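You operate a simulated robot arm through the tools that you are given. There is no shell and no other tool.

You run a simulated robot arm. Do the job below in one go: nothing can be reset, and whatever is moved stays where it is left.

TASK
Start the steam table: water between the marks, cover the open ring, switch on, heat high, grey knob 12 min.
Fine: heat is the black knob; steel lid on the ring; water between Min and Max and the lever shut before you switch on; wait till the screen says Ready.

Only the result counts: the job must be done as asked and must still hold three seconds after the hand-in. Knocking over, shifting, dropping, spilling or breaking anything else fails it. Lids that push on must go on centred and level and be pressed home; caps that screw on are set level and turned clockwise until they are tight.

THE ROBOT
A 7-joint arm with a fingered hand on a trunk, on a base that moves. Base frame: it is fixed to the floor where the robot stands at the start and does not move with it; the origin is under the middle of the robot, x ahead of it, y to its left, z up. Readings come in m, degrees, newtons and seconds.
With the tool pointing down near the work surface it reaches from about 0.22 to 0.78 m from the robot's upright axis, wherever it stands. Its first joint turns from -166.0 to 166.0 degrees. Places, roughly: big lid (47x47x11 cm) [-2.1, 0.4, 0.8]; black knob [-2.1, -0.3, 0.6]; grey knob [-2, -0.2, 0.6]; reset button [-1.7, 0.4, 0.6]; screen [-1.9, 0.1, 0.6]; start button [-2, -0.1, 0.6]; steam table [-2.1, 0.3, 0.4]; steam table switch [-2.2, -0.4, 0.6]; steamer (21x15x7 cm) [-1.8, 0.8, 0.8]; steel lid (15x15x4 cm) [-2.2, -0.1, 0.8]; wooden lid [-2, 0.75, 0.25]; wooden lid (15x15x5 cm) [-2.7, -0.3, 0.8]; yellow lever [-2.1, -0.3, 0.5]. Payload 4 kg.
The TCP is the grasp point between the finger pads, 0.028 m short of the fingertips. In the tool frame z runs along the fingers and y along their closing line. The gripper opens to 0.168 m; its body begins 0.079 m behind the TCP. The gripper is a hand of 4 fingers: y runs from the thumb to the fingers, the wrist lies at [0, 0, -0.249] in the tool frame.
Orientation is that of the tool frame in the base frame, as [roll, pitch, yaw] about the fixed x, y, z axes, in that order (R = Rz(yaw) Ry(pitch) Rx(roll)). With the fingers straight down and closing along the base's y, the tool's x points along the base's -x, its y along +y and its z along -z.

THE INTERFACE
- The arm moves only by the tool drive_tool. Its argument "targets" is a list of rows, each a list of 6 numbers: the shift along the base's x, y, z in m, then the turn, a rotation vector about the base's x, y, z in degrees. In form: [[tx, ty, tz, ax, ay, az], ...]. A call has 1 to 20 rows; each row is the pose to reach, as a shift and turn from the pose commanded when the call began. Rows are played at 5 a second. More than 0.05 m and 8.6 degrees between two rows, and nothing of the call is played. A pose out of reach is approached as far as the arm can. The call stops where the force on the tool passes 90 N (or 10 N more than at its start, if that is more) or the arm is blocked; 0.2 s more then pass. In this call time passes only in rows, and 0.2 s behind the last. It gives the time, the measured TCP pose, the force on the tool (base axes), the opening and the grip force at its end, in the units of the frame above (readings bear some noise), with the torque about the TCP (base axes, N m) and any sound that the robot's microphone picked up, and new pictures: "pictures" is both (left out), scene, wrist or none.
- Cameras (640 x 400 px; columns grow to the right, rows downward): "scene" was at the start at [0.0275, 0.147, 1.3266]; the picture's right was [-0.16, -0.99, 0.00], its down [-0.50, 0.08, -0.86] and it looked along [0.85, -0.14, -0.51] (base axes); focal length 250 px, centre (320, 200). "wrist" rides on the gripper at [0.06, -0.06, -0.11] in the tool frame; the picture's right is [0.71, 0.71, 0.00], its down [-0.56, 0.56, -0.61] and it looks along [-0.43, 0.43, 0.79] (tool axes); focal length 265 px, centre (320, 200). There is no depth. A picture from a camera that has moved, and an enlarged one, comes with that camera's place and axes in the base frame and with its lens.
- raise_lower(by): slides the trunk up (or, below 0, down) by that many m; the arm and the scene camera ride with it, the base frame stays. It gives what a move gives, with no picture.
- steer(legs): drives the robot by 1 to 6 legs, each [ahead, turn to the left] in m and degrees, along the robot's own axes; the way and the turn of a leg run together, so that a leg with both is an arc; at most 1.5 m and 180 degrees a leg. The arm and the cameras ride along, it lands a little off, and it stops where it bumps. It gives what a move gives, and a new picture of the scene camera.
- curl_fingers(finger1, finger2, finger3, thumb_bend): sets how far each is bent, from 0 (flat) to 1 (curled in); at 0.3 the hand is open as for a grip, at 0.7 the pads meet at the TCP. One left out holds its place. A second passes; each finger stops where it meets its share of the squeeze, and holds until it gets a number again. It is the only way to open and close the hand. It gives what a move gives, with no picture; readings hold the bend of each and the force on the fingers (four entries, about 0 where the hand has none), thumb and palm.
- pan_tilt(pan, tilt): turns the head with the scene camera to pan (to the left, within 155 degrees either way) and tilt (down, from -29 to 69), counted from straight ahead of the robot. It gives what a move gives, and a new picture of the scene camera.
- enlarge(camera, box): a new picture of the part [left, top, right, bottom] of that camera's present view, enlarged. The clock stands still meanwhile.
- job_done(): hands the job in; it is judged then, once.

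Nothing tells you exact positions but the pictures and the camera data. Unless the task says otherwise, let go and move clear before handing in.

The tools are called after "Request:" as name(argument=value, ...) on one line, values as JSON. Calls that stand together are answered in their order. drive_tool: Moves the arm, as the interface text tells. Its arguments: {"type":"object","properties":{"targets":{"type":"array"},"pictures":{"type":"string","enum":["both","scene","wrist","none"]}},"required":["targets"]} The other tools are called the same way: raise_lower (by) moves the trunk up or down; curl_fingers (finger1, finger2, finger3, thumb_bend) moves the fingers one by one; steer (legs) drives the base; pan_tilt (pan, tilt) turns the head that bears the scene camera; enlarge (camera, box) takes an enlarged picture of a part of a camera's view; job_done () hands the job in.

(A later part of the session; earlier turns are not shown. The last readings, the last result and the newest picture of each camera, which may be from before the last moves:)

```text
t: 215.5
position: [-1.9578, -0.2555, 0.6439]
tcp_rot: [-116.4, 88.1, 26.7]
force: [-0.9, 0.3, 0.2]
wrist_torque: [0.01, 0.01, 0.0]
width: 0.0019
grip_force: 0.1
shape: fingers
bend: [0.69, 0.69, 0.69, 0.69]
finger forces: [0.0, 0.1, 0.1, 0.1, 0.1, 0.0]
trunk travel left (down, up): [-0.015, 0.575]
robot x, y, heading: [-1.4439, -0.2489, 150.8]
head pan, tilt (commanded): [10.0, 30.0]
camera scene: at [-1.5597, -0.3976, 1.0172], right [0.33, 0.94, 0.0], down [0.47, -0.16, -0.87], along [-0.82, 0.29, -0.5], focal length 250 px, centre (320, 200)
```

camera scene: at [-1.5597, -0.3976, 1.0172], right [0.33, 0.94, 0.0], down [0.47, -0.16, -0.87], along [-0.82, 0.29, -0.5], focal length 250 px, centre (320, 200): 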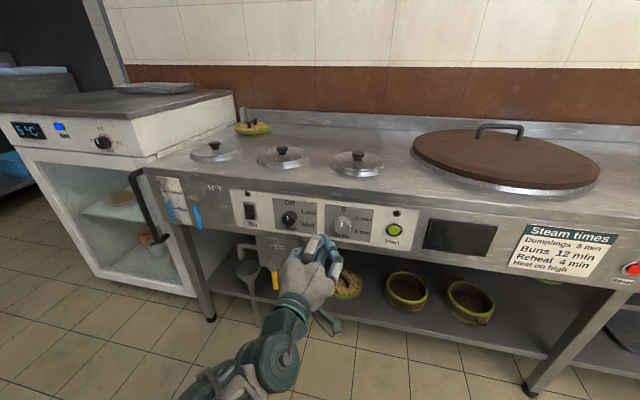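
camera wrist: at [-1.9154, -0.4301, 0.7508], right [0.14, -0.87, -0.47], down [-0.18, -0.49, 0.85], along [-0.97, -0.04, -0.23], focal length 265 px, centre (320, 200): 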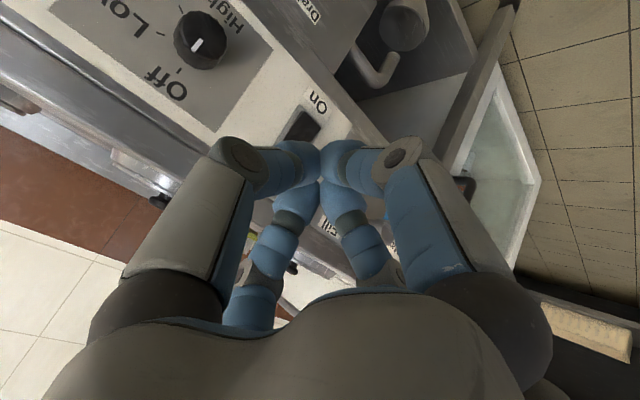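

Excellent: the hand is at panel height and the whole panel is in view. I enlarge the panel to measure switch and dials.

Request:
enlarge(camera="scene", box=[220, 180, 380, 280])

Request:
enlarge(camera="scene", box=[320, 180, 480, 280])

Request:
enlarge(camera="scene", box=[130, 130, 290, 230])

```text
4.00 times, centred on (300, 230) of scene
camera zoom: at [-1.5597, -0.3976, 1.0172], right [0.33, 0.94, 0.0], down [0.47, -0.16, -0.87], along [-0.82, 0.29, -0.5], focal length 1000 px, centre (400, 80)
```

zoom: 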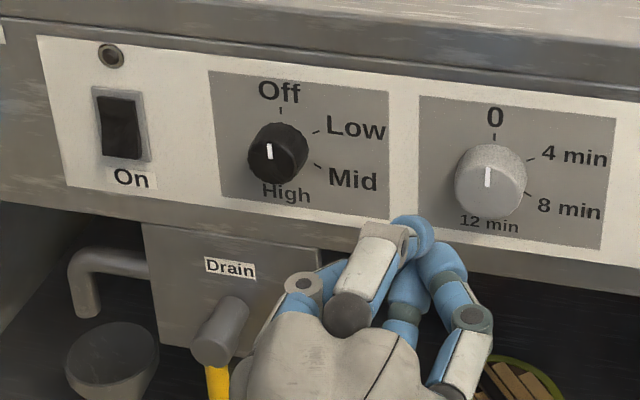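

```text
4.00 times, centred on (400, 230) of scene
camera zoom: at [-1.5597, -0.3976, 1.0172], right [0.33, 0.94, 0.0], down [0.47, -0.16, -0.87], along [-0.82, 0.29, -0.5], focal length 1000 px, centre (0, 80)
```

zoom: 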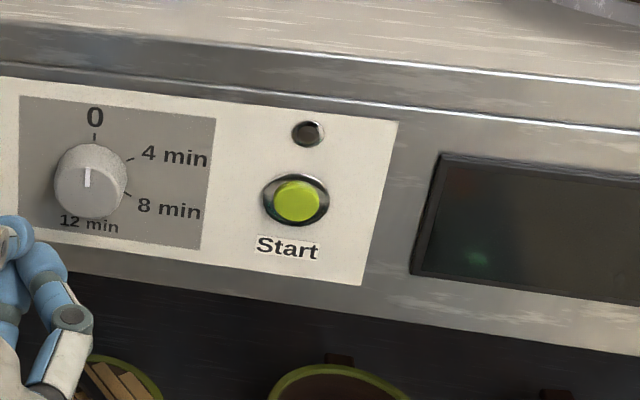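

```text
4.00 times, centred on (210, 180) of scene
camera zoom: at [-1.5597, -0.3976, 1.0172], right [0.33, 0.94, 0.0], down [0.47, -0.16, -0.87], along [-0.82, 0.29, -0.5], focal length 1000 px, centre (760, 280)
```

zoom: 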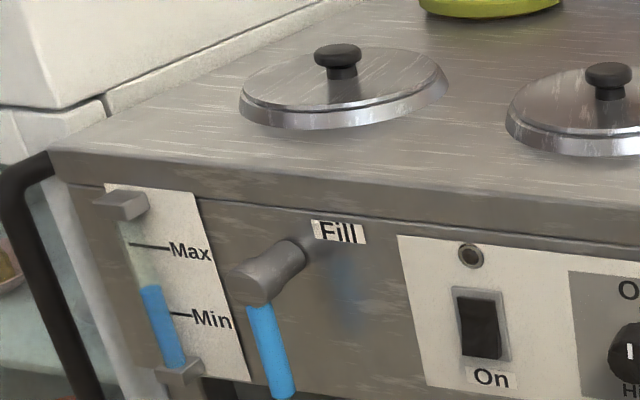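

Water sits mid-gauge; dials run Off/Low/Mid/High and 0/4/8/12 with 60° steps, so each knob must turn 180° clockwise. I square the tool to the panel and test how far I can roll the hand.

Request:
drive_tool(targets=[[0, 0, 0, 0, 0, 4]], pictures="none")

Request:
drive_tool(targets=[[0, 0, 0, -6.71, 4.34, 0], [0, 0, 0, -13.42, 8.69, 0], [0, 0, 0, -20.14, 13.03, 0], [0, 0, 0, -26.85, 17.38, 0], [0, 0, 0, -33.56, 21.72, 0], [0, 0, 0, -40.27, 26.06, 0], [0, 0, 0, -46.98, 30.41, 0], [0, 0, 0, -53.7, 34.75, 0], [0, 0, 0, -60.41, 39.1, 0], [0, 0, 0, -67.12, 43.44, 0], [0, 0, 0, -73.83, 47.78, 0]], pictures="scene")

```text
t: 215.9
position: [-1.9559, -0.2559, 0.6453]
tcp_rot: [-116.8, 88.0, 30.5]
force: [-0.5, 0.2, 0.0]
wrist_torque: [-0.01, 0.03, -0.06]
width: 0.0017
grip_force: 0.0
shape: fingers
bend: [0.69, 0.69, 0.69, 0.69]
finger forces: [0.0, 0.0, 0.1, 0.0, 0.1, 0.0]
trunk travel left (down, up): [-0.015, 0.575]
robot x, y, heading: [-1.4457, -0.2524, 150.6]
head pan, tilt (commanded): [10.0, 30.0]
```

```text
t: 218.3
position: [-1.9571, -0.2585, 0.6466]
tcp_rot: [89.6, 3.2, -121.8]
force: [-0.1, -1.0, 0.5]
wrist_torque: [0.03, -0.01, -0.04]
width: 0.0015
grip_force: 0.0
shape: fingers
bend: [0.69, 0.69, 0.69, 0.69]
finger forces: [0.0, 0.1, 0.0, 0.0, 0.0, 0.0]
trunk travel left (down, up): [-0.015, 0.575]
robot x, y, heading: [-1.4462, -0.2568, 150.8]
head pan, tilt (commanded): [10.0, 30.0]
camera scene: at [-1.5597, -0.3976, 1.0172], right [0.33, 0.94, 0.0], down [0.47, -0.16, -0.87], along [-0.82, 0.29, -0.5], focal length 250 px, centre (320, 200)
```

scene: 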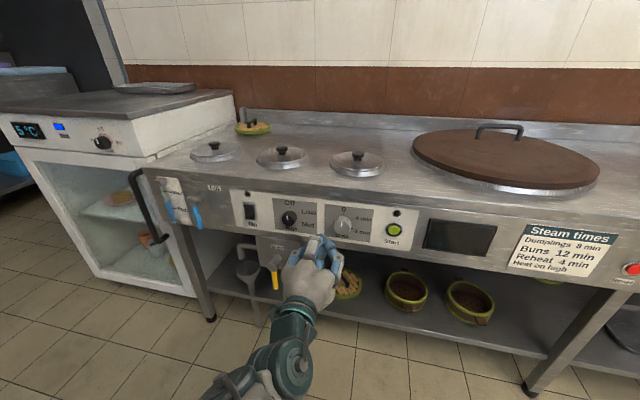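

The hand rolled 88° clockwise without trouble. I test further in that direction.

Request:
drive_tool(targets=[[0, 0, 0, -6.71, 4.34, 0], [0, 0, 0, -13.42, 8.69, 0], [0, 0, 0, -20.14, 13.03, 0], [0, 0, 0, -26.85, 17.38, 0], [0, 0, 0, -33.56, 21.72, 0], [0, 0, 0, -40.27, 26.06, 0], [0, 0, 0, -46.98, 30.41, 0], [0, 0, 0, -53.7, 34.75, 0], [0, 0, 0, -60.41, 39.1, 0], [0, 0, 0, -67.12, 43.44, 0], [0, 0, 0, -73.83, 47.78, 0]], pictures="none")

```text
t: 220.7
position: [-1.9569, -0.2555, 0.6443]
tcp_rot: [81.6, -84.3, -114.8]
force: [-0.3, 0.2, 0.0]
wrist_torque: [0.03, 0.02, 0.0]
width: 0.0017
grip_force: 0.0
shape: fingers
bend: [0.69, 0.69, 0.69, 0.69]
finger forces: [0.0, 0.1, 0.0, 0.0, 0.0, 0.0]
trunk travel left (down, up): [-0.015, 0.575]
robot x, y, heading: [-1.4415, -0.2543, 150.9]
head pan, tilt (commanded): [10.0, 30.0]
```

The roll reaches at least 176° clockwise, enough to turn a knob in one grasp. Now I roll back to a diagonal fist and move in front of the switch's lower half.

Request:
drive_tool(targets=[[-0.0212, -0.0327, -0.0032, 5.73, -3.71, 0], [-0.0424, -0.0654, -0.0064, 11.46, -7.42, 0], [-0.0635, -0.0982, -0.0096, 17.19, -11.13, 0], [-0.0847, -0.1309, -0.0128, 22.93, -14.84, 0], [-0.1059, -0.1636, -0.016, 28.66, -18.55, 0], [-0.1271, -0.1963, -0.0192, 34.39, -22.26, 0]], pictures="both")

Request:
enlarge(camera="scene", box=[180, 170, 340, 270])

```text
t: 222.1
position: [-2.0846, -0.4532, 0.6292]
tcp_rot: [89.0, -43.1, -121.8]
force: [-0.6, 0.7, -0.4]
wrist_torque: [0.03, -0.03, -0.03]
width: 0.0016
grip_force: 0.1
shape: fingers
bend: [0.69, 0.69, 0.69, 0.69]
finger forces: [0.0, 0.0, 0.0, 0.0, 0.0, 0.0]
trunk travel left (down, up): [-0.015, 0.575]
robot x, y, heading: [-1.444, -0.2526, 151.0]
head pan, tilt (commanded): [10.0, 30.0]
camera scene: at [-1.5596, -0.3975, 1.0173], right [0.33, 0.94, 0.0], down [0.47, -0.16, -0.87], along [-0.82, 0.29, -0.5], focal length 250 px, centre (320, 200)
camera wrist: at [-2.0387, -0.5849, 0.6254], right [-0.01, -0.03, 1.0], down [0.94, 0.33, 0.02], along [-0.34, 0.94, 0.03], focal length 265 px, centre (320, 200)
```

scene: 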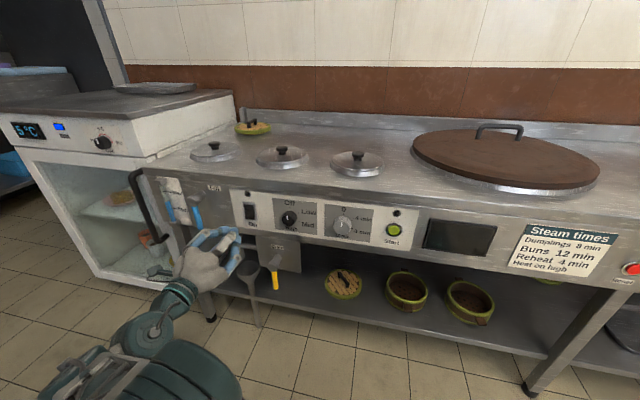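
wrist: 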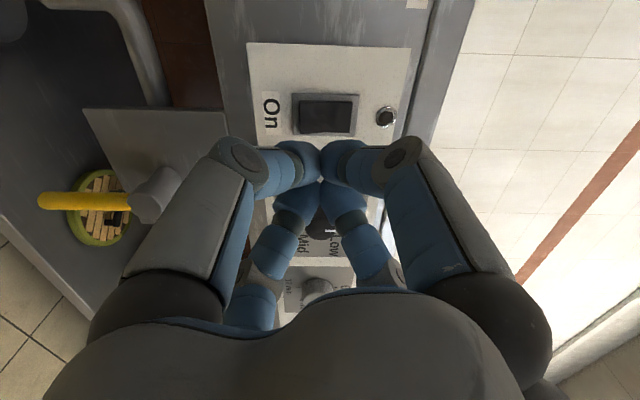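

```text
4.00 times, centred on (260, 220) of scene
camera zoom: at [-1.5596, -0.3975, 1.0173], right [0.33, 0.94, 0.0], down [0.47, -0.16, -0.87], along [-0.82, 0.29, -0.5], focal length 1000 px, centre (560, 120)
```

zoom: 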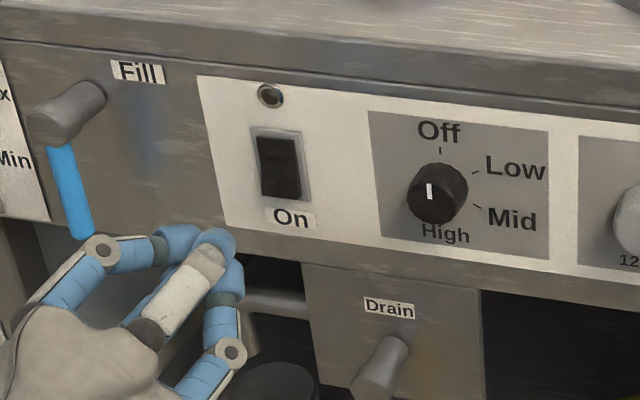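

The tool axis aims at the switch; I aim 7 mm lower for its bottom half and move in to just short of contact.

Request:
drive_tool(targets=[[-0.0126, 0.0081, -0.0035, 0, 0, 0], [-0.0252, 0.0163, -0.007, 0, 0, 0], [-0.0378, 0.0244, -0.007, 0, 0, 0], [-0.0503, 0.0326, -0.007, 0, 0, 0], [-0.0604, 0.0391, -0.007, 0, 0, 0]], pictures="wrist")

Request:
enlarge(camera="scene", box=[180, 170, 340, 270])

```text
t: 223.3
position: [-2.146, -0.4144, 0.6186]
tcp_rot: [89.0, -43.3, -121.8]
force: [0.4, 0.7, 0.3]
wrist_torque: [0.03, -0.02, 0.02]
width: 0.0012
grip_force: 0.0
shape: fingers
bend: [0.69, 0.69, 0.69, 0.69]
finger forces: [0.1, 0.0, 0.0, 0.1, 0.0, 0.0]
trunk travel left (down, up): [-0.015, 0.575]
robot x, y, heading: [-1.4465, -0.2568, 150.7]
head pan, tilt (commanded): [10.0, 30.0]
camera wrist: at [-2.1, -0.5459, 0.615], right [-0.01, -0.03, 1.0], down [0.94, 0.34, 0.02], along [-0.34, 0.94, 0.03], focal length 265 px, centre (320, 200)
```

wrist: 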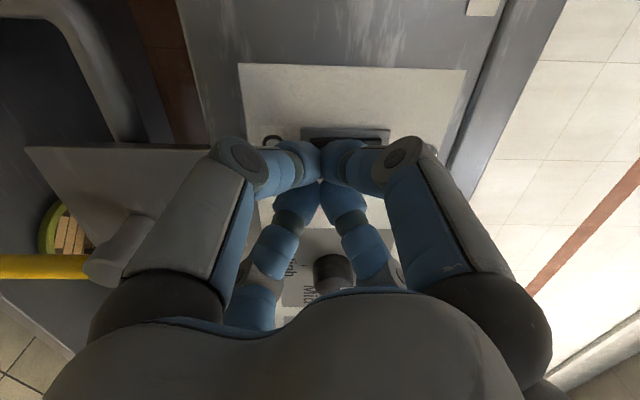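

```text
4.00 times, centred on (260, 220) of scene
camera zoom: at [-1.5597, -0.3977, 1.0172], right [0.33, 0.94, 0.0], down [0.47, -0.16, -0.87], along [-0.82, 0.29, -0.5], focal length 1000 px, centre (560, 120)
```

zoom: 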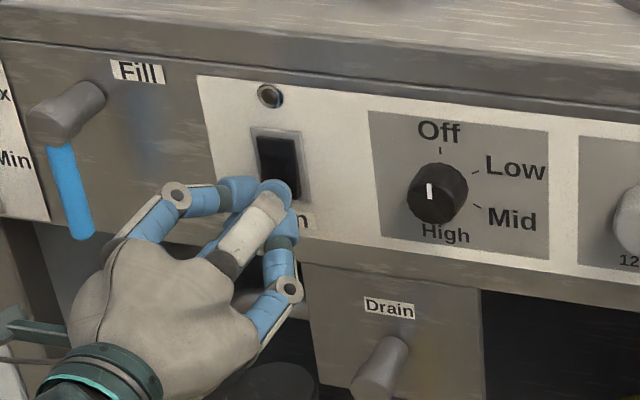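

The fist is just in front of the rocker's lower half. I push forward in small steps and watch the force.

Request:
drive_tool(targets=[[-0.0034, 0.0022, 0, 0, 0, 0], [-0.0067, 0.0043, 0, 0, 0, 0], [-0.0101, 0.0065, 0, 0, 0, 0], [-0.0134, 0.0087, 0, 0, 0, 0]], pictures="none")

Request:
enlarge(camera="scene", box=[180, 170, 340, 270])

```text
t: 224.3
position: [-2.1568, -0.4074, 0.6177]
tcp_rot: [88.9, -43.3, -121.6]
force: [7.5, -2.9, 0.2]
wrist_torque: [0.03, 0.11, -0.02]
width: 0.0012
grip_force: 6.6
shape: fingers
bend: [0.69, 0.69, 0.69, 0.69]
finger forces: [7.8, 6.0, 0.0, 0.1, 0.0, 0.0]
trunk travel left (down, up): [-0.015, 0.575]
robot x, y, heading: [-1.4431, -0.252, 150.7]
head pan, tilt (commanded): [10.0, 30.0]
```

```text
4.00 times, centred on (260, 220) of scene
camera zoom: at [-1.5591, -0.398, 1.0173], right [0.33, 0.94, 0.0], down [0.47, -0.16, -0.87], along [-0.82, 0.28, -0.5], focal length 1000 px, centre (560, 120)
```

zoom: 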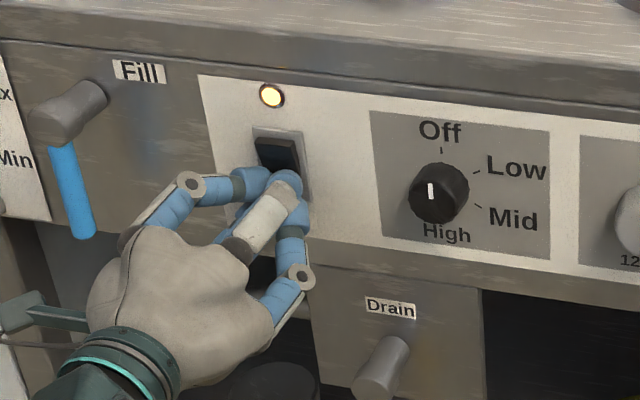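

The LED lit up: the switch is on. I withdraw and check the LED, rocker and screen.

Request:
drive_tool(targets=[[0.0134, -0.0087, 0, 0, 0, 0], [0.0378, -0.0244, 0, 0, 0, 0], [0.0671, -0.0434, 0, 0, 0, 0]], pictures="scene")

Request:
enlarge(camera="scene", box=[220, 180, 380, 280])

Request:
enlarge(camera="scene", box=[380, 190, 540, 290])

```text
t: 225.1
position: [-2.0893, -0.4446, 0.6161]
tcp_rot: [89.0, -43.2, -121.9]
force: [-0.7, 0.7, 0.1]
wrist_torque: [-0.02, -0.02, 0.04]
width: 0.0016
grip_force: 0.0
shape: fingers
bend: [0.69, 0.69, 0.69, 0.69]
finger forces: [0.0, 0.0, 0.0, 0.0, 0.1, 0.1]
trunk travel left (down, up): [-0.015, 0.575]
robot x, y, heading: [-1.443, -0.2549, 150.7]
head pan, tilt (commanded): [10.0, 30.0]
camera scene: at [-1.56, -0.3975, 1.0172], right [0.33, 0.94, 0.0], down [0.47, -0.16, -0.87], along [-0.82, 0.29, -0.5], focal length 250 px, centre (320, 200)
```

scene: 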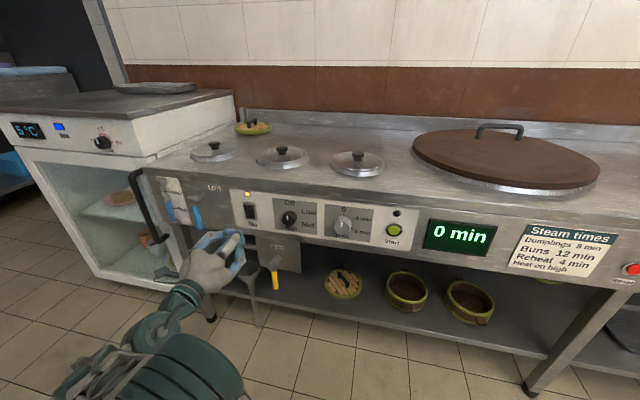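

```text
4.00 times, centred on (300, 230) of scene
camera zoom: at [-1.56, -0.3975, 1.0172], right [0.33, 0.94, 0.0], down [0.47, -0.16, -0.87], along [-0.82, 0.29, -0.5], focal length 1000 px, centre (400, 80)
```

zoom: 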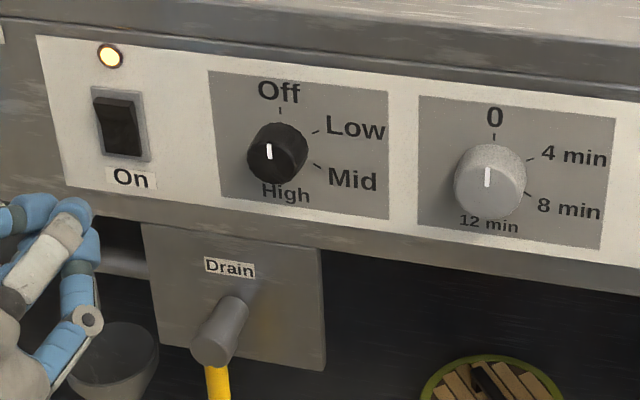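

```text
4.00 times, centred on (460, 240) of scene
camera zoom: at [-1.56, -0.3975, 1.0172], right [0.33, 0.94, 0.0], down [0.47, -0.16, -0.87], along [-0.82, 0.29, -0.5], focal length 1000 px, centre (-240, 40)
```

zoom: 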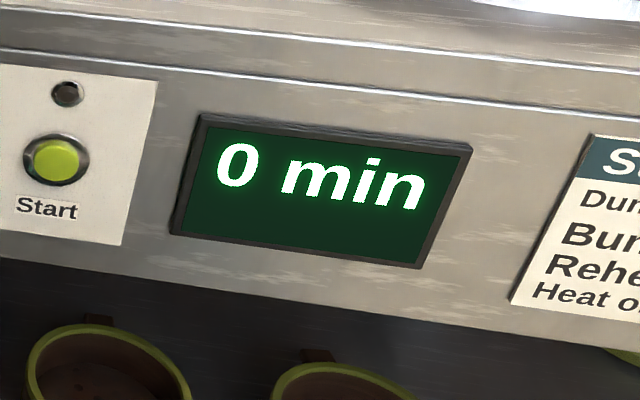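

The power LED is on and the screen reads "0 min". Next the black knob: centre u≈-1.391, z≈0.6395, radius 19 mm, face about 2 cm off the panel. I roll the hand back to the start of its range and centre on it.

Request:
drive_tool(targets=[[0.004, 0.0061, 0.0015, 6.96, -4.51, 0], [0.0079, 0.0123, 0.0029, 13.93, -9.01, 0], [0.0119, 0.0184, 0.0044, 20.89, -13.52, 0], [0.0159, 0.0245, 0.0058, 27.86, -18.03, 0], [0.0199, 0.0307, 0.0073, 34.82, -22.54, 0], [0.0238, 0.0368, 0.0088, 41.78, -27.04, 0], [0.0278, 0.0429, 0.0102, 48.75, -31.55, 0], [0.0318, 0.0491, 0.0117, 55.71, -36.06, 0], [0.0357, 0.0552, 0.0131, 62.68, -40.56, 0], [0.0397, 0.0614, 0.0146, 69.64, -45.07, 0], [0.0437, 0.0675, 0.0161, 76.6, -49.58, 0], [0.0476, 0.0736, 0.0175, 83.57, -54.08, 0], [0.0516, 0.0798, 0.019, 90.53, -58.59, 0], [0.0556, 0.0859, 0.0204, 97.5, -63.1, 0], [0.0596, 0.092, 0.0219, 104.46, -67.61, 0], [0.0635, 0.0982, 0.0234, 111.42, -72.11, 0]], pictures="none")

Request:
curl_fingers(finger1=0.5, finger2=0.5, finger3=0.5, thumb_bend=0.5)

Request:
drive_tool(targets=[[0, 0, 0, 0, 0, 0]], pictures="both")

Request:
enlarge(camera="scene", box=[220, 180, 380, 280])

```text
t: 228.5
position: [-2.0275, -0.3497, 0.6412]
tcp_rot: [155.0, 89.2, -57.7]
force: [0.2, -0.9, 0.5]
wrist_torque: [-0.01, -0.02, 0.0]
width: 0.0015
grip_force: 0.1
shape: fingers
bend: [0.69, 0.69, 0.69, 0.69]
finger forces: [0.0, 0.1, 0.0, 0.1, 0.0, 0.1]
trunk travel left (down, up): [-0.015, 0.575]
robot x, y, heading: [-1.4461, -0.2546, 150.8]
head pan, tilt (commanded): [10.0, 30.0]
```

```text
t: 229.5
position: [-2.0279, -0.3494, 0.6417]
tcp_rot: [147.9, 89.0, -64.9]
force: [1.0, 0.6, 0.7]
wrist_torque: [-0.02, -0.02, 0.01]
width: 0.0566
grip_force: 0.1
shape: fingers
bend: [0.5, 0.5, 0.5, 0.5]
finger forces: [0.0, 0.0, 0.0, 0.0, 0.0, 0.0]
trunk travel left (down, up): [-0.015, 0.575]
robot x, y, heading: [-1.4444, -0.2522, 150.9]
head pan, tilt (commanded): [10.0, 30.0]
```

```text
t: 229.9
position: [-2.0289, -0.3504, 0.6404]
tcp_rot: [147.8, 88.8, -65.0]
force: [-0.4, -0.1, -0.5]
wrist_torque: [-0.02, 0.01, -0.06]
width: 0.0565
grip_force: 0.0
shape: fingers
bend: [0.5, 0.5, 0.5, 0.5]
finger forces: [0.0, 0.0, 0.0, 0.0, 0.0, 0.1]
trunk travel left (down, up): [-0.015, 0.575]
robot x, y, heading: [-1.4486, -0.2508, 151.0]
head pan, tilt (commanded): [10.0, 30.0]
camera scene: at [-1.5597, -0.3976, 1.0172], right [0.33, 0.94, 0.0], down [0.47, -0.16, -0.87], along [-0.82, 0.29, -0.5], focal length 250 px, centre (320, 200)
camera wrist: at [-1.903, -0.3604, 0.5825], right [-0.38, -0.61, -0.7], down [0.21, -0.79, 0.57], along [-0.9, 0.07, 0.43], focal length 265 px, centre (320, 200)
```

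scene: 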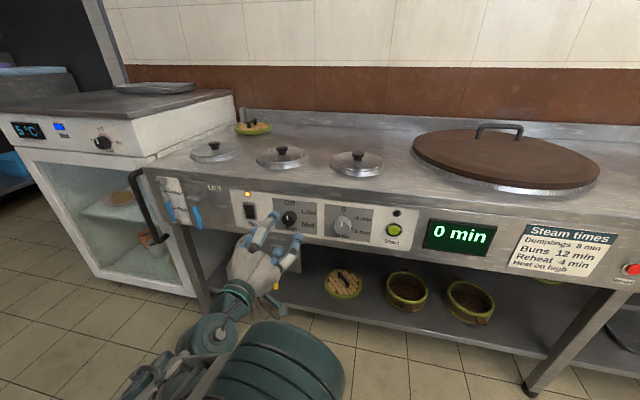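
wrist: 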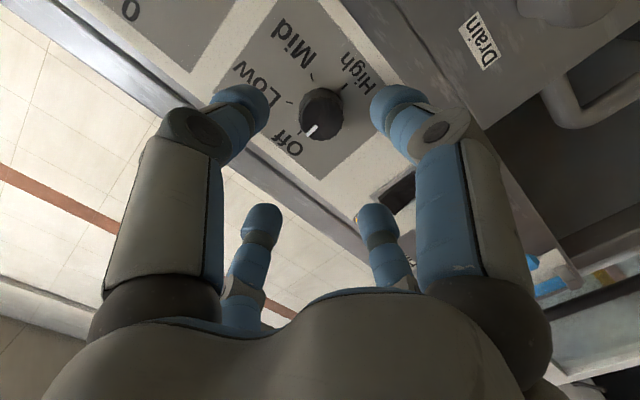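

```text
4.00 times, centred on (300, 230) of scene
camera zoom: at [-1.5597, -0.3976, 1.0172], right [0.33, 0.94, 0.0], down [0.47, -0.16, -0.87], along [-0.82, 0.29, -0.5], focal length 1000 px, centre (400, 80)
```

zoom: 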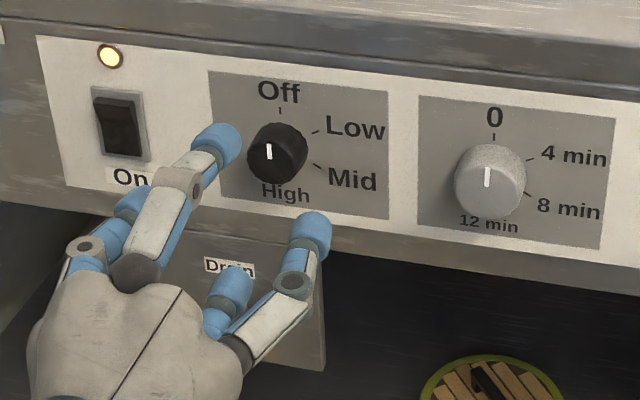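

The wrist camera shows the dial clearly, with the knob 4 mm off my axis. I correct and slide the open fingers around the knob.

Request:
drive_tool(targets=[[-0.0104, 0.0114, -0.003, 0, 0, 0], [-0.023, 0.0196, -0.003, 0, 0, 0], [-0.0356, 0.0277, -0.003, 0, 0, 0], [-0.0482, 0.0358, -0.003, 0, 0, 0], [-0.0591, 0.043, -0.003, 0, 0, 0]], pictures="wrist")

Request:
enlarge(camera="scene", box=[220, 180, 380, 280])

```text
t: 231.1
position: [-2.0884, -0.3072, 0.6366]
tcp_rot: [148.6, 89.0, -64.1]
force: [-0.1, -0.1, -0.1]
wrist_torque: [0.0, 0.02, -0.02]
width: 0.0569
grip_force: 0.0
shape: fingers
bend: [0.5, 0.5, 0.5, 0.5]
finger forces: [0.1, 0.0, 0.1, 0.0, 0.0, 0.0]
trunk travel left (down, up): [-0.015, 0.575]
robot x, y, heading: [-1.441, -0.2546, 150.7]
head pan, tilt (commanded): [10.0, 30.0]
camera wrist: at [-1.9629, -0.3182, 0.5786], right [-0.38, -0.61, -0.7], down [0.21, -0.79, 0.57], along [-0.9, 0.07, 0.43], focal length 265 px, centre (320, 200)
```

wrist: 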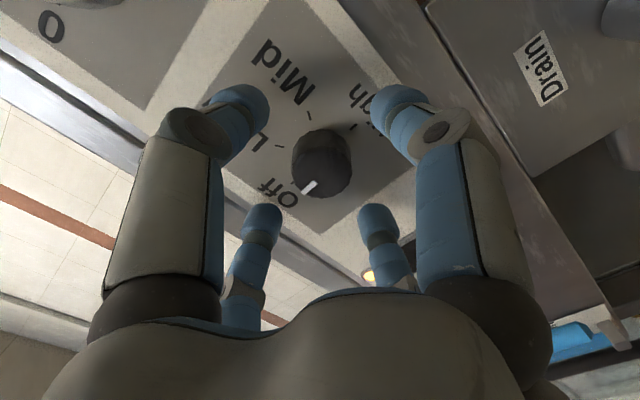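

```text
4.00 times, centred on (300, 230) of scene
camera zoom: at [-1.5597, -0.3977, 1.0172], right [0.33, 0.94, 0.0], down [0.47, -0.16, -0.87], along [-0.82, 0.29, -0.5], focal length 1000 px, centre (400, 80)
```

zoom: 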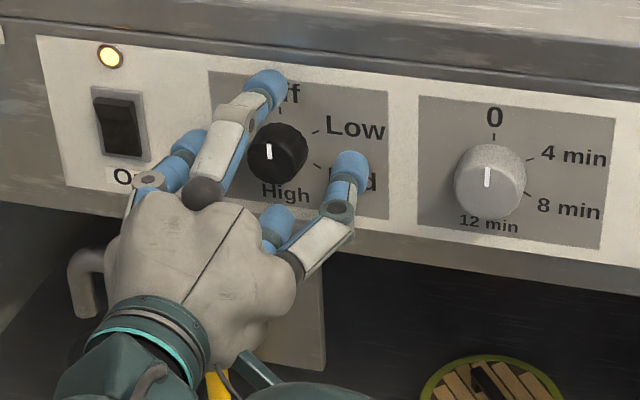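

The knob is well centred among the four fingertips. I move in 4 mm more and close on it.

Request:
drive_tool(targets=[[-0.0026, 0.0035, -0.0015, 0, 0, 0]], pictures="none")

Request:
curl_fingers(finger1=0.68, finger2=0.68, finger3=0.68, thumb_bend=0.68)

Request:
drive_tool(targets=[[0, 0, 0, 0, 0, 0]], pictures="wrist")

Request:
enlarge(camera="scene", box=[220, 180, 380, 280])

```text
t: 231.5
position: [-2.0898, -0.3035, 0.6363]
tcp_rot: [147.5, 89.1, -65.0]
force: [0.8, 0.0, -0.1]
wrist_torque: [0.01, 0.0, 0.02]
width: 0.0568
grip_force: 0.1
shape: fingers
bend: [0.5, 0.5, 0.5, 0.5]
finger forces: [0.0, 0.0, 0.0, 0.1, 0.0, 0.1]
trunk travel left (down, up): [-0.015, 0.575]
robot x, y, heading: [-1.4448, -0.2574, 150.9]
head pan, tilt (commanded): [10.0, 30.0]
```

```text
t: 232.5
position: [-2.0894, -0.304, 0.6361]
tcp_rot: [148.0, 89.0, -64.6]
force: [-0.5, 0.9, 0.5]
wrist_torque: [0.02, 0.0, 0.07]
width: 0.0193
grip_force: 13.2
shape: fingers
bend: [0.62, 0.61, 0.63, 0.63]
finger forces: [6.0, 7.1, 5.2, 0.2, 7.7, 0.0]
trunk travel left (down, up): [-0.015, 0.575]
robot x, y, heading: [-1.4432, -0.2525, 150.7]
head pan, tilt (commanded): [10.0, 30.0]
```

```text
t: 232.9
position: [-2.0898, -0.3039, 0.6357]
tcp_rot: [148.1, 89.1, -64.6]
force: [-0.9, 0.6, 0.1]
wrist_torque: [-0.04, 0.01, 0.02]
width: 0.0193
grip_force: 13.7
shape: fingers
bend: [0.62, 0.61, 0.63, 0.63]
finger forces: [6.0, 7.1, 5.1, 0.0, 7.7, 0.0]
trunk travel left (down, up): [-0.015, 0.575]
robot x, y, heading: [-1.4443, -0.2525, 150.8]
head pan, tilt (commanded): [10.0, 30.0]
camera wrist: at [-1.965, -0.3141, 0.5775], right [-0.38, -0.61, -0.7], down [0.21, -0.79, 0.57], along [-0.9, 0.07, 0.43], focal length 265 px, centre (320, 200)
```

wrist: 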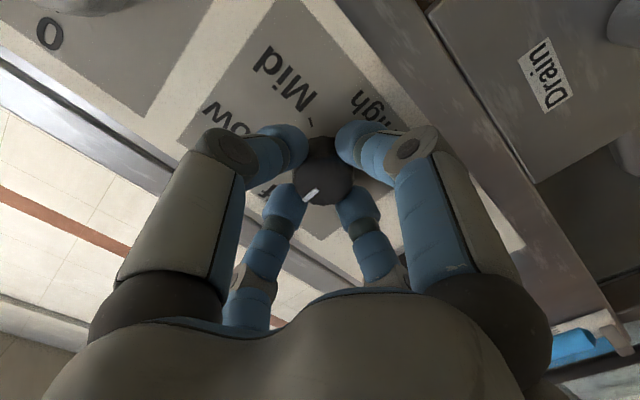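

```text
4.00 times, centred on (300, 230) of scene
camera zoom: at [-1.5598, -0.3976, 1.0172], right [0.33, 0.94, 0.0], down [0.47, -0.16, -0.87], along [-0.82, 0.29, -0.5], focal length 1000 px, centre (400, 80)
```

zoom: 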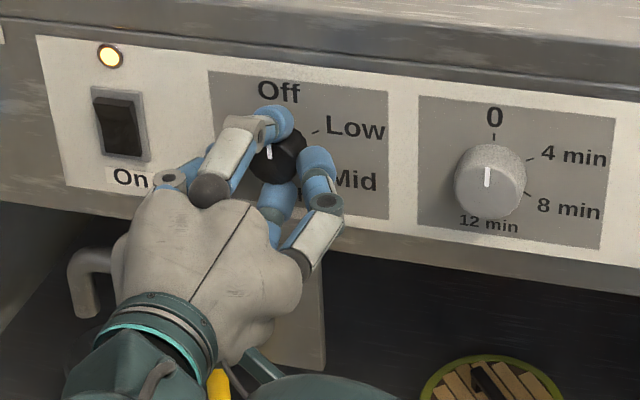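

All four fingers grip the black knob. I turn 30° clockwise first and check that it follows.

Request:
drive_tool(targets=[[0, 0, 0, -5.03, 3.26, 0], [0, 0, 0, -10.07, 6.52, 0], [0, 0, 0, -15.1, 9.77, 0], [0, 0, 0, -20.14, 13.03, 0], [0, 0, 0, -25.17, 16.29, 0]], pictures="wrist")

Request:
enlarge(camera="scene", box=[220, 180, 380, 280])

```text
t: 234.1
position: [-2.0902, -0.3033, 0.6357]
tcp_rot: [91.5, 59.4, -121.0]
force: [2.8, 0.5, -9.7]
wrist_torque: [-0.17, -0.27, 0.02]
width: 0.02
grip_force: 14.7
shape: fingers
bend: [0.62, 0.61, 0.63, 0.63]
finger forces: [8.6, 6.2, 5.1, 0.0, 9.1, 0.0]
trunk travel left (down, up): [-0.015, 0.575]
robot x, y, heading: [-1.4444, -0.254, 151.1]
head pan, tilt (commanded): [10.0, 30.0]
camera wrist: at [-1.9854, -0.3458, 0.5551], right [-0.51, -0.82, -0.25], down [0.41, -0.49, 0.77], along [-0.76, 0.3, 0.58], focal length 265 px, centre (320, 200)
```

wrist: 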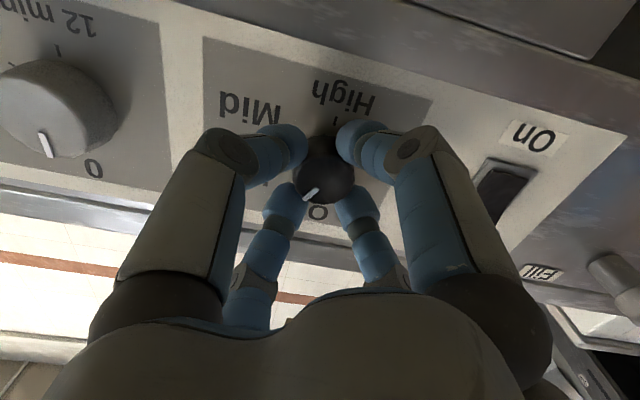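

```text
4.00 times, centred on (300, 230) of scene
camera zoom: at [-1.5602, -0.3976, 1.0171], right [0.33, 0.94, 0.0], down [0.47, -0.16, -0.87], along [-0.82, 0.29, -0.5], focal length 1000 px, centre (400, 80)
```

zoom: 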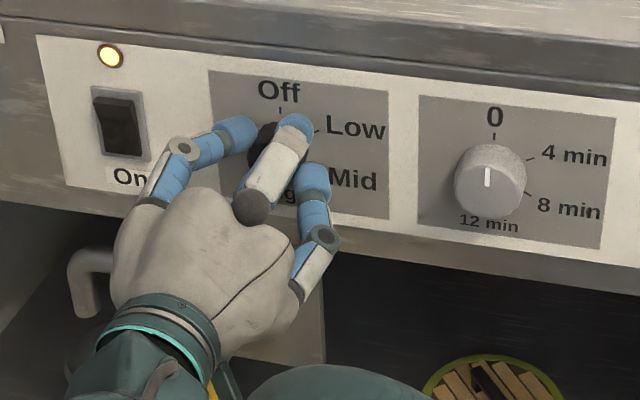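

The knob follows the hand (pointer stays fixed relative to the fingers). I continue another 60°.

Request:
drive_tool(targets=[[0, 0, -0.001, -5.03, 3.26, 0], [0, 0, -0.001, -10.07, 6.52, 0], [0, 0, -0.001, -15.1, 9.77, 0], [0, 0, -0.001, -20.14, 13.03, 0], [0, 0, -0.001, -25.17, 16.29, 0], [0, 0, -0.001, -30.2, 19.55, 0], [0, 0, -0.001, -35.24, 22.81, 0], [0, 0, -0.001, -40.27, 26.06, 0], [0, 0, -0.001, -45.31, 29.32, 0], [0, 0, -0.001, -50.34, 32.58, 0]], pictures="wrist")

Request:
enlarge(camera="scene", box=[220, 180, 380, 280])

```text
t: 236.3
position: [-2.0912, -0.3033, 0.6346]
tcp_rot: [89.9, -0.6, -122.0]
force: [5.6, -1.7, -17.6]
wrist_torque: [-0.23, -0.49, -0.03]
width: 0.0211
grip_force: 15.8
shape: fingers
bend: [0.62, 0.63, 0.63, 0.62]
finger forces: [6.2, 4.9, 6.7, 0.0, 13.9, 0.0]
trunk travel left (down, up): [-0.015, 0.575]
robot x, y, heading: [-1.4434, -0.2564, 150.7]
head pan, tilt (commanded): [10.0, 30.0]
camera wrist: at [-2.0305, -0.4153, 0.576], right [-0.37, -0.59, 0.71], down [0.82, 0.15, 0.55], along [-0.44, 0.79, 0.43], focal length 265 px, centre (320, 200)
```

wrist: 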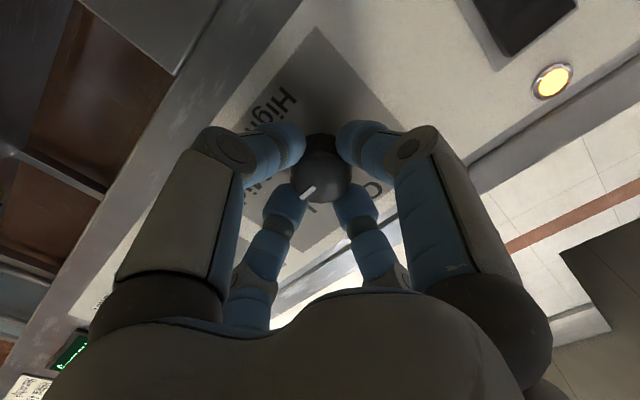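

```text
4.00 times, centred on (300, 230) of scene
camera zoom: at [-1.5606, -0.3978, 1.0171], right [0.33, 0.94, 0.0], down [0.47, -0.16, -0.87], along [-0.82, 0.29, -0.5], focal length 1000 px, centre (400, 80)
```

zoom: 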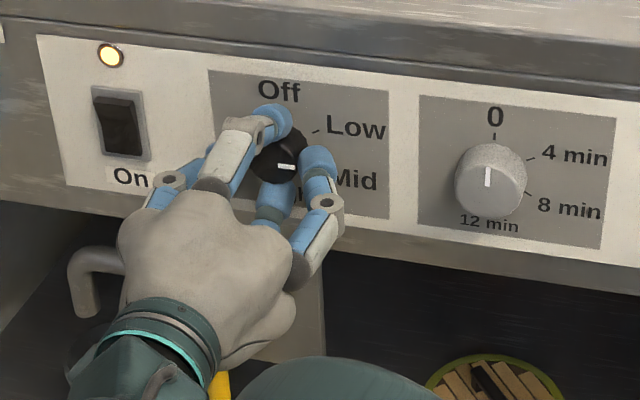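

The pointer now points at 3 o'clock (90°). A downward reaction of 17 N tells me I'm a bit high, so I lower 3 mm while turning on another 48°.

Request:
drive_tool(targets=[[0, 0, -0.0015, -5.03, 3.26, 0], [0, 0, -0.003, -10.07, 6.52, 0], [0, 0, -0.003, -15.1, 9.77, 0], [0, 0, -0.003, -20.14, 13.03, 0], [0, 0, -0.003, -25.17, 16.29, 0], [0, 0, -0.003, -30.2, 19.55, 0], [0, 0, -0.003, -35.24, 22.81, 0], [0, 0, -0.003, -40.27, 26.06, 0]], pictures="wrist")

Request:
enlarge(camera="scene", box=[220, 180, 380, 280])

```text
t: 238.1
position: [-2.0898, -0.3038, 0.6322]
tcp_rot: [88.8, -48.4, -121.5]
force: [-9.3, -7.5, 1.7]
wrist_torque: [0.06, 0.04, 0.38]
width: 0.0216
grip_force: 12.5
shape: fingers
bend: [0.62, 0.62, 0.63, 0.63]
finger forces: [7.8, 4.7, 3.8, 0.1, 9.1, 0.0]
trunk travel left (down, up): [-0.015, 0.575]
robot x, y, heading: [-1.4445, -0.258, 150.9]
head pan, tilt (commanded): [10.0, 30.0]
camera wrist: at [-2.0435, -0.4366, 0.6371], right [0.05, 0.04, 1.0], down [0.94, 0.34, -0.06], along [-0.34, 0.94, -0.03], focal length 265 px, centre (320, 200)
```

wrist: 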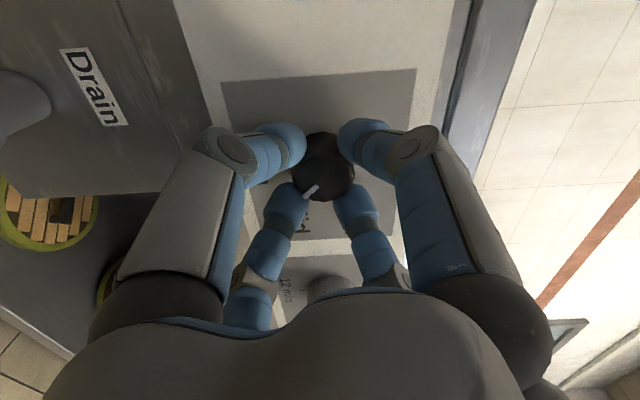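

```text
4.00 times, centred on (300, 230) of scene
camera zoom: at [-1.5602, -0.3981, 1.0172], right [0.33, 0.94, 0.0], down [0.47, -0.16, -0.87], along [-0.82, 0.29, -0.5], focal length 1000 px, centre (400, 80)
```

zoom: 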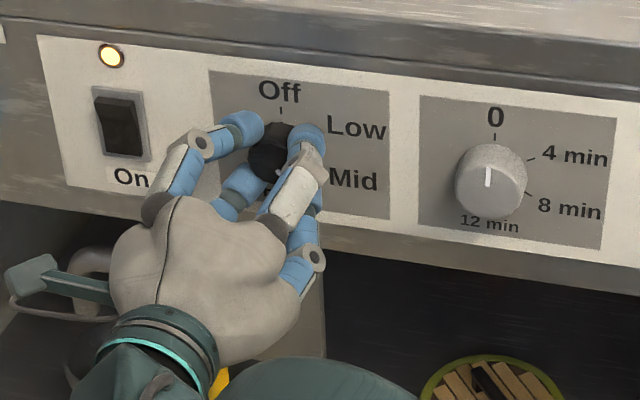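

Turned to about 138°. I finish the remaining 42° with a slight shift left to relieve the side load.

Request:
drive_tool(targets=[[-0.0005, -0.0008, 0, -5.03, 3.26, 0], [-0.0011, -0.0017, 0, -10.07, 6.52, 0], [-0.0011, -0.0017, 0, -15.1, 9.77, 0], [-0.0011, -0.0017, 0, -20.14, 13.03, 0], [-0.0011, -0.0017, 0, -25.17, 16.29, 0], [-0.0011, -0.0017, 0, -30.2, 19.55, 0], [-0.0011, -0.0017, 0, -35.24, 22.81, 0]], pictures="wrist")

Request:
enlarge(camera="scene", box=[220, 180, 380, 280])

```text
t: 239.7
position: [-2.0909, -0.3059, 0.6333]
tcp_rot: [-31.4, -89.0, -1.6]
force: [-1.8, -6.8, -0.9]
wrist_torque: [0.03, -0.04, 0.27]
width: 0.0213
grip_force: 14.6
shape: fingers
bend: [0.62, 0.62, 0.63, 0.63]
finger forces: [6.2, 6.0, 5.9, 0.0, 10.7, 0.1]
trunk travel left (down, up): [-0.015, 0.575]
robot x, y, heading: [-1.4452, -0.2563, 150.8]
head pan, tilt (commanded): [10.0, 30.0]
camera wrist: at [-2.0318, -0.4178, 0.6931], right [0.4, 0.59, 0.7], down [0.81, 0.13, -0.57], along [-0.43, 0.79, -0.43], focal length 265 px, centre (320, 200)
```

wrist: 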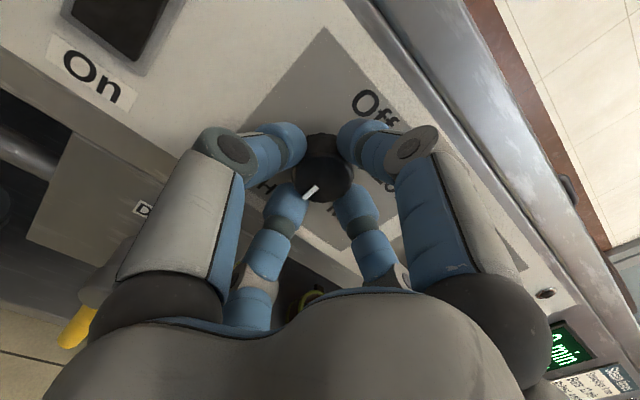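

```text
4.00 times, centred on (300, 230) of scene
camera zoom: at [-1.5599, -0.3981, 1.0172], right [0.33, 0.94, 0.0], down [0.47, -0.16, -0.87], along [-0.82, 0.29, -0.5], focal length 1000 px, centre (400, 80)
```

zoom: 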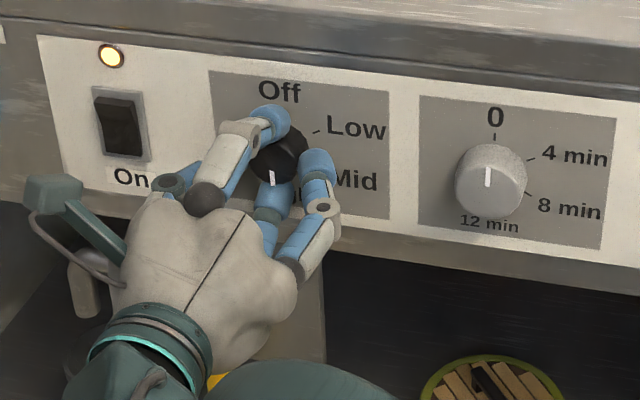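

The pointer points straight down at High. I open the fingers and back out to verify.

Request:
curl_fingers(finger1=0.5, finger2=0.5, finger3=0.5, thumb_bend=0.5)

Request:
drive_tool(targets=[[0.0168, -0.0109, 0, 0, 0, 0], [0.042, -0.0272, 0, 0, 0, 0], [0.0671, -0.0434, 0, 0, 0, 0]], pictures="both")

Request:
enlarge(camera="scene", box=[220, 180, 380, 280])

Request:
enlarge(camera="wrist", box=[220, 30, 420, 155])

```text
t: 240.7
position: [-2.0911, -0.3059, 0.6342]
tcp_rot: [-26.3, -89.1, -6.9]
force: [-0.3, -0.3, 0.4]
wrist_torque: [-0.03, 0.0, 0.01]
width: 0.0567
grip_force: 0.0
shape: fingers
bend: [0.5, 0.5, 0.5, 0.5]
finger forces: [0.0, 0.1, 0.0, 0.0, 0.0, 0.1]
trunk travel left (down, up): [-0.015, 0.575]
robot x, y, heading: [-1.4454, -0.2551, 150.9]
head pan, tilt (commanded): [10.0, 30.0]
```

```text
t: 241.5
position: [-2.0229, -0.3488, 0.6329]
tcp_rot: [-27.1, -89.0, -6.1]
force: [-0.1, 0.1, -0.5]
wrist_torque: [0.01, 0.01, 0.03]
width: 0.0567
grip_force: 0.0
shape: fingers
bend: [0.5, 0.5, 0.5, 0.5]
finger forces: [0.1, 0.0, 0.1, 0.1, 0.0, 0.0]
trunk travel left (down, up): [-0.015, 0.575]
robot x, y, heading: [-1.445, -0.2545, 150.5]
head pan, tilt (commanded): [10.0, 30.0]
camera scene: at [-1.56, -0.3975, 1.0172], right [0.33, 0.94, 0.0], down [0.47, -0.16, -0.87], along [-0.82, 0.29, -0.5], focal length 250 px, centre (320, 200)
camera wrist: at [-1.9642, -0.4605, 0.6934], right [0.4, 0.59, 0.7], down [0.81, 0.13, -0.57], along [-0.43, 0.8, -0.43], focal length 265 px, centre (320, 200)
```

scene: 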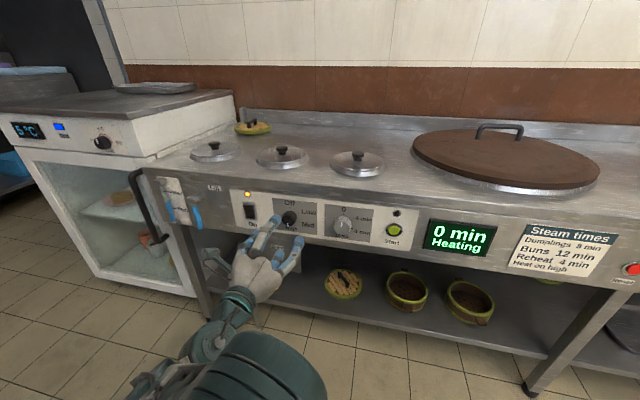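
wrist: 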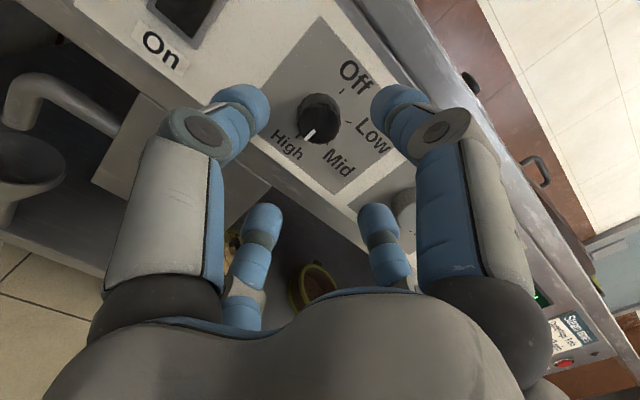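

```text
4.00 times, centred on (300, 230) of scene
camera zoom: at [-1.56, -0.3975, 1.0172], right [0.33, 0.94, 0.0], down [0.47, -0.16, -0.87], along [-0.82, 0.29, -0.5], focal length 1000 px, centre (400, 80)
```

zoom: 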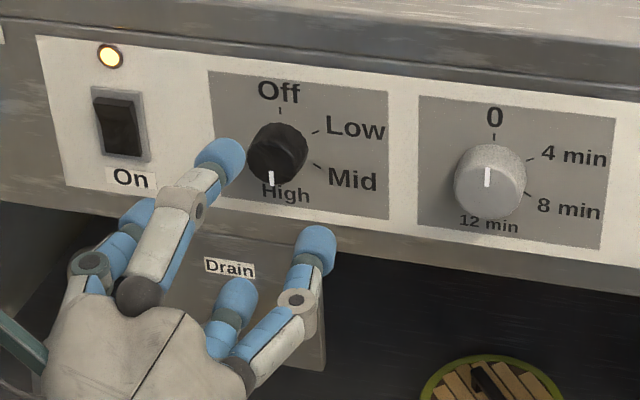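

```text
3.20 times, centred on (320, 92) of wrist
camera zoom: at [-1.9642, -0.4605, 0.6934], right [0.4, 0.59, 0.7], down [0.81, 0.13, -0.57], along [-0.43, 0.8, -0.43], focal length 849 px, centre (320, 544)
```

zoom: 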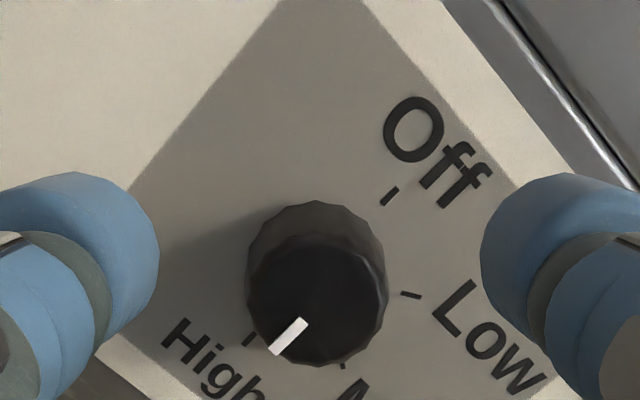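

Screen reads "0 min / Heating" and the black knob points exactly at High. Now the grey knob (centre u≈-1.248, z≈0.638): I unroll the hand by 180° while moving right to it.

Request:
drive_tool(targets=[[0.0035, 0.0055, 0.0002, 6.86, -4.44, 0], [0.0071, 0.0109, 0.0005, 13.73, -8.88, 0], [0.0106, 0.0164, 0.0007, 20.59, -13.33, 0], [0.0141, 0.0218, 0.0009, 27.46, -17.77, 0], [0.0176, 0.0273, 0.0011, 34.32, -22.21, 0], [0.0212, 0.0327, 0.0014, 41.19, -26.65, 0], [0.0247, 0.0382, 0.0016, 48.05, -31.1, 0], [0.0282, 0.0436, 0.0018, 54.92, -35.54, 0], [0.0318, 0.0491, 0.002, 61.78, -39.98, 0], [0.0353, 0.0545, 0.0023, 68.65, -44.42, 0], [0.0388, 0.06, 0.0025, 75.51, -48.87, 0]], pictures="none")

Request:
drive_tool(targets=[[0.0035, 0.0055, 0.0002, 6.86, -4.44, 0], [0.0071, 0.0109, 0.0005, 13.73, -8.88, 0], [0.0106, 0.0164, 0.0007, 20.59, -13.33, 0], [0.0141, 0.0218, 0.0009, 27.46, -17.77, 0], [0.0176, 0.0273, 0.0011, 34.32, -22.21, 0], [0.0212, 0.0327, 0.0014, 41.19, -26.65, 0], [0.0247, 0.0382, 0.0016, 48.05, -31.1, 0], [0.0282, 0.0436, 0.0018, 54.92, -35.54, 0], [0.0318, 0.0491, 0.002, 61.78, -39.98, 0], [0.0353, 0.0545, 0.0023, 68.65, -44.42, 0], [0.0388, 0.06, 0.0025, 75.51, -48.87, 0]], pictures="both")

Request:
enlarge(camera="scene", box=[260, 180, 420, 280])

```text
t: 243.9
position: [-1.9857, -0.2904, 0.6356]
tcp_rot: [89.9, -0.3, -122.0]
force: [-1.4, -0.2, -0.4]
wrist_torque: [0.0, 0.01, -0.02]
width: 0.0564
grip_force: 0.0
shape: fingers
bend: [0.5, 0.5, 0.5, 0.5]
finger forces: [0.0, 0.1, 0.0, 0.1, 0.0, 0.0]
trunk travel left (down, up): [-0.015, 0.575]
robot x, y, heading: [-1.4469, -0.2512, 151.0]
head pan, tilt (commanded): [10.0, 30.0]
```

```text
t: 246.2
position: [-1.9745, -0.2606, 0.6239]
tcp_rot: [113.2, 83.8, -94.7]
force: [0.0, -0.3, -0.5]
wrist_torque: [0.01, 0.02, 0.0]
width: 0.0567
grip_force: 0.1
shape: fingers
bend: [0.5, 0.5, 0.5, 0.5]
finger forces: [0.1, 0.1, 0.0, 0.1, 0.0, 0.1]
trunk travel left (down, up): [-0.015, 0.575]
robot x, y, heading: [-1.4486, -0.2561, 150.8]
head pan, tilt (commanded): [10.0, 30.0]
stopped in row 11: the arm was blocked; the commanded pose is now the measured one
camera scene: at [-1.5597, -0.3976, 1.0173], right [0.33, 0.94, 0.0], down [0.47, -0.16, -0.87], along [-0.82, 0.29, -0.5], focal length 250 px, centre (320, 200)
camera wrist: at [-1.8504, -0.2678, 0.563], right [-0.34, -0.7, -0.63], down [0.28, -0.72, 0.64], along [-0.9, 0.04, 0.44], focal length 265 px, centre (320, 200)
```

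scene: 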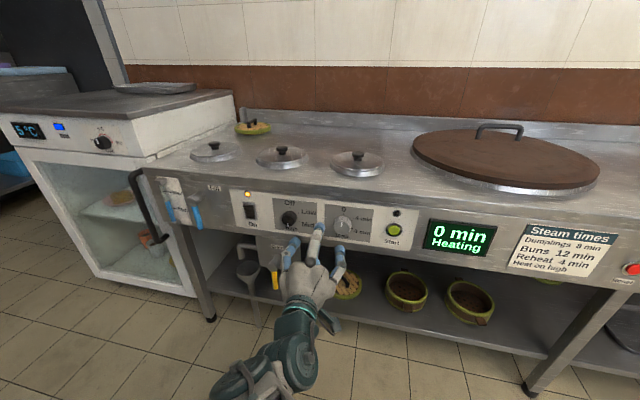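
wrist: 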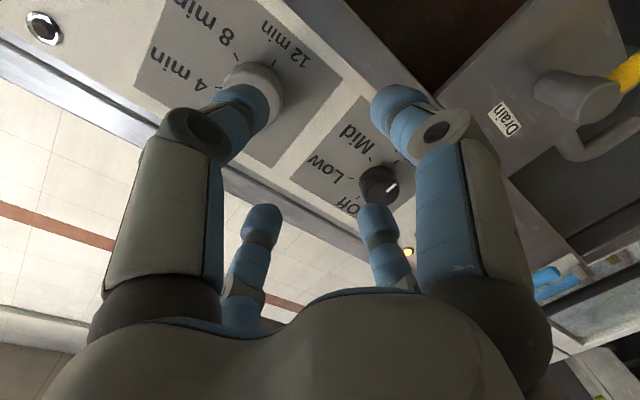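

```text
4.00 times, centred on (340, 230) of scene
camera zoom: at [-1.5597, -0.3976, 1.0173], right [0.33, 0.94, 0.0], down [0.47, -0.16, -0.87], along [-0.82, 0.29, -0.5], focal length 1000 px, centre (240, 80)
```

zoom: 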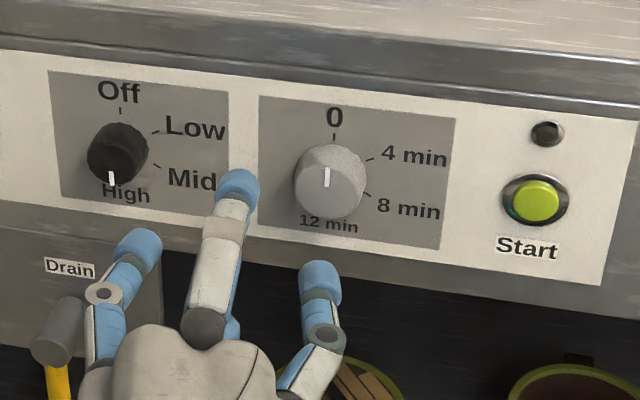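

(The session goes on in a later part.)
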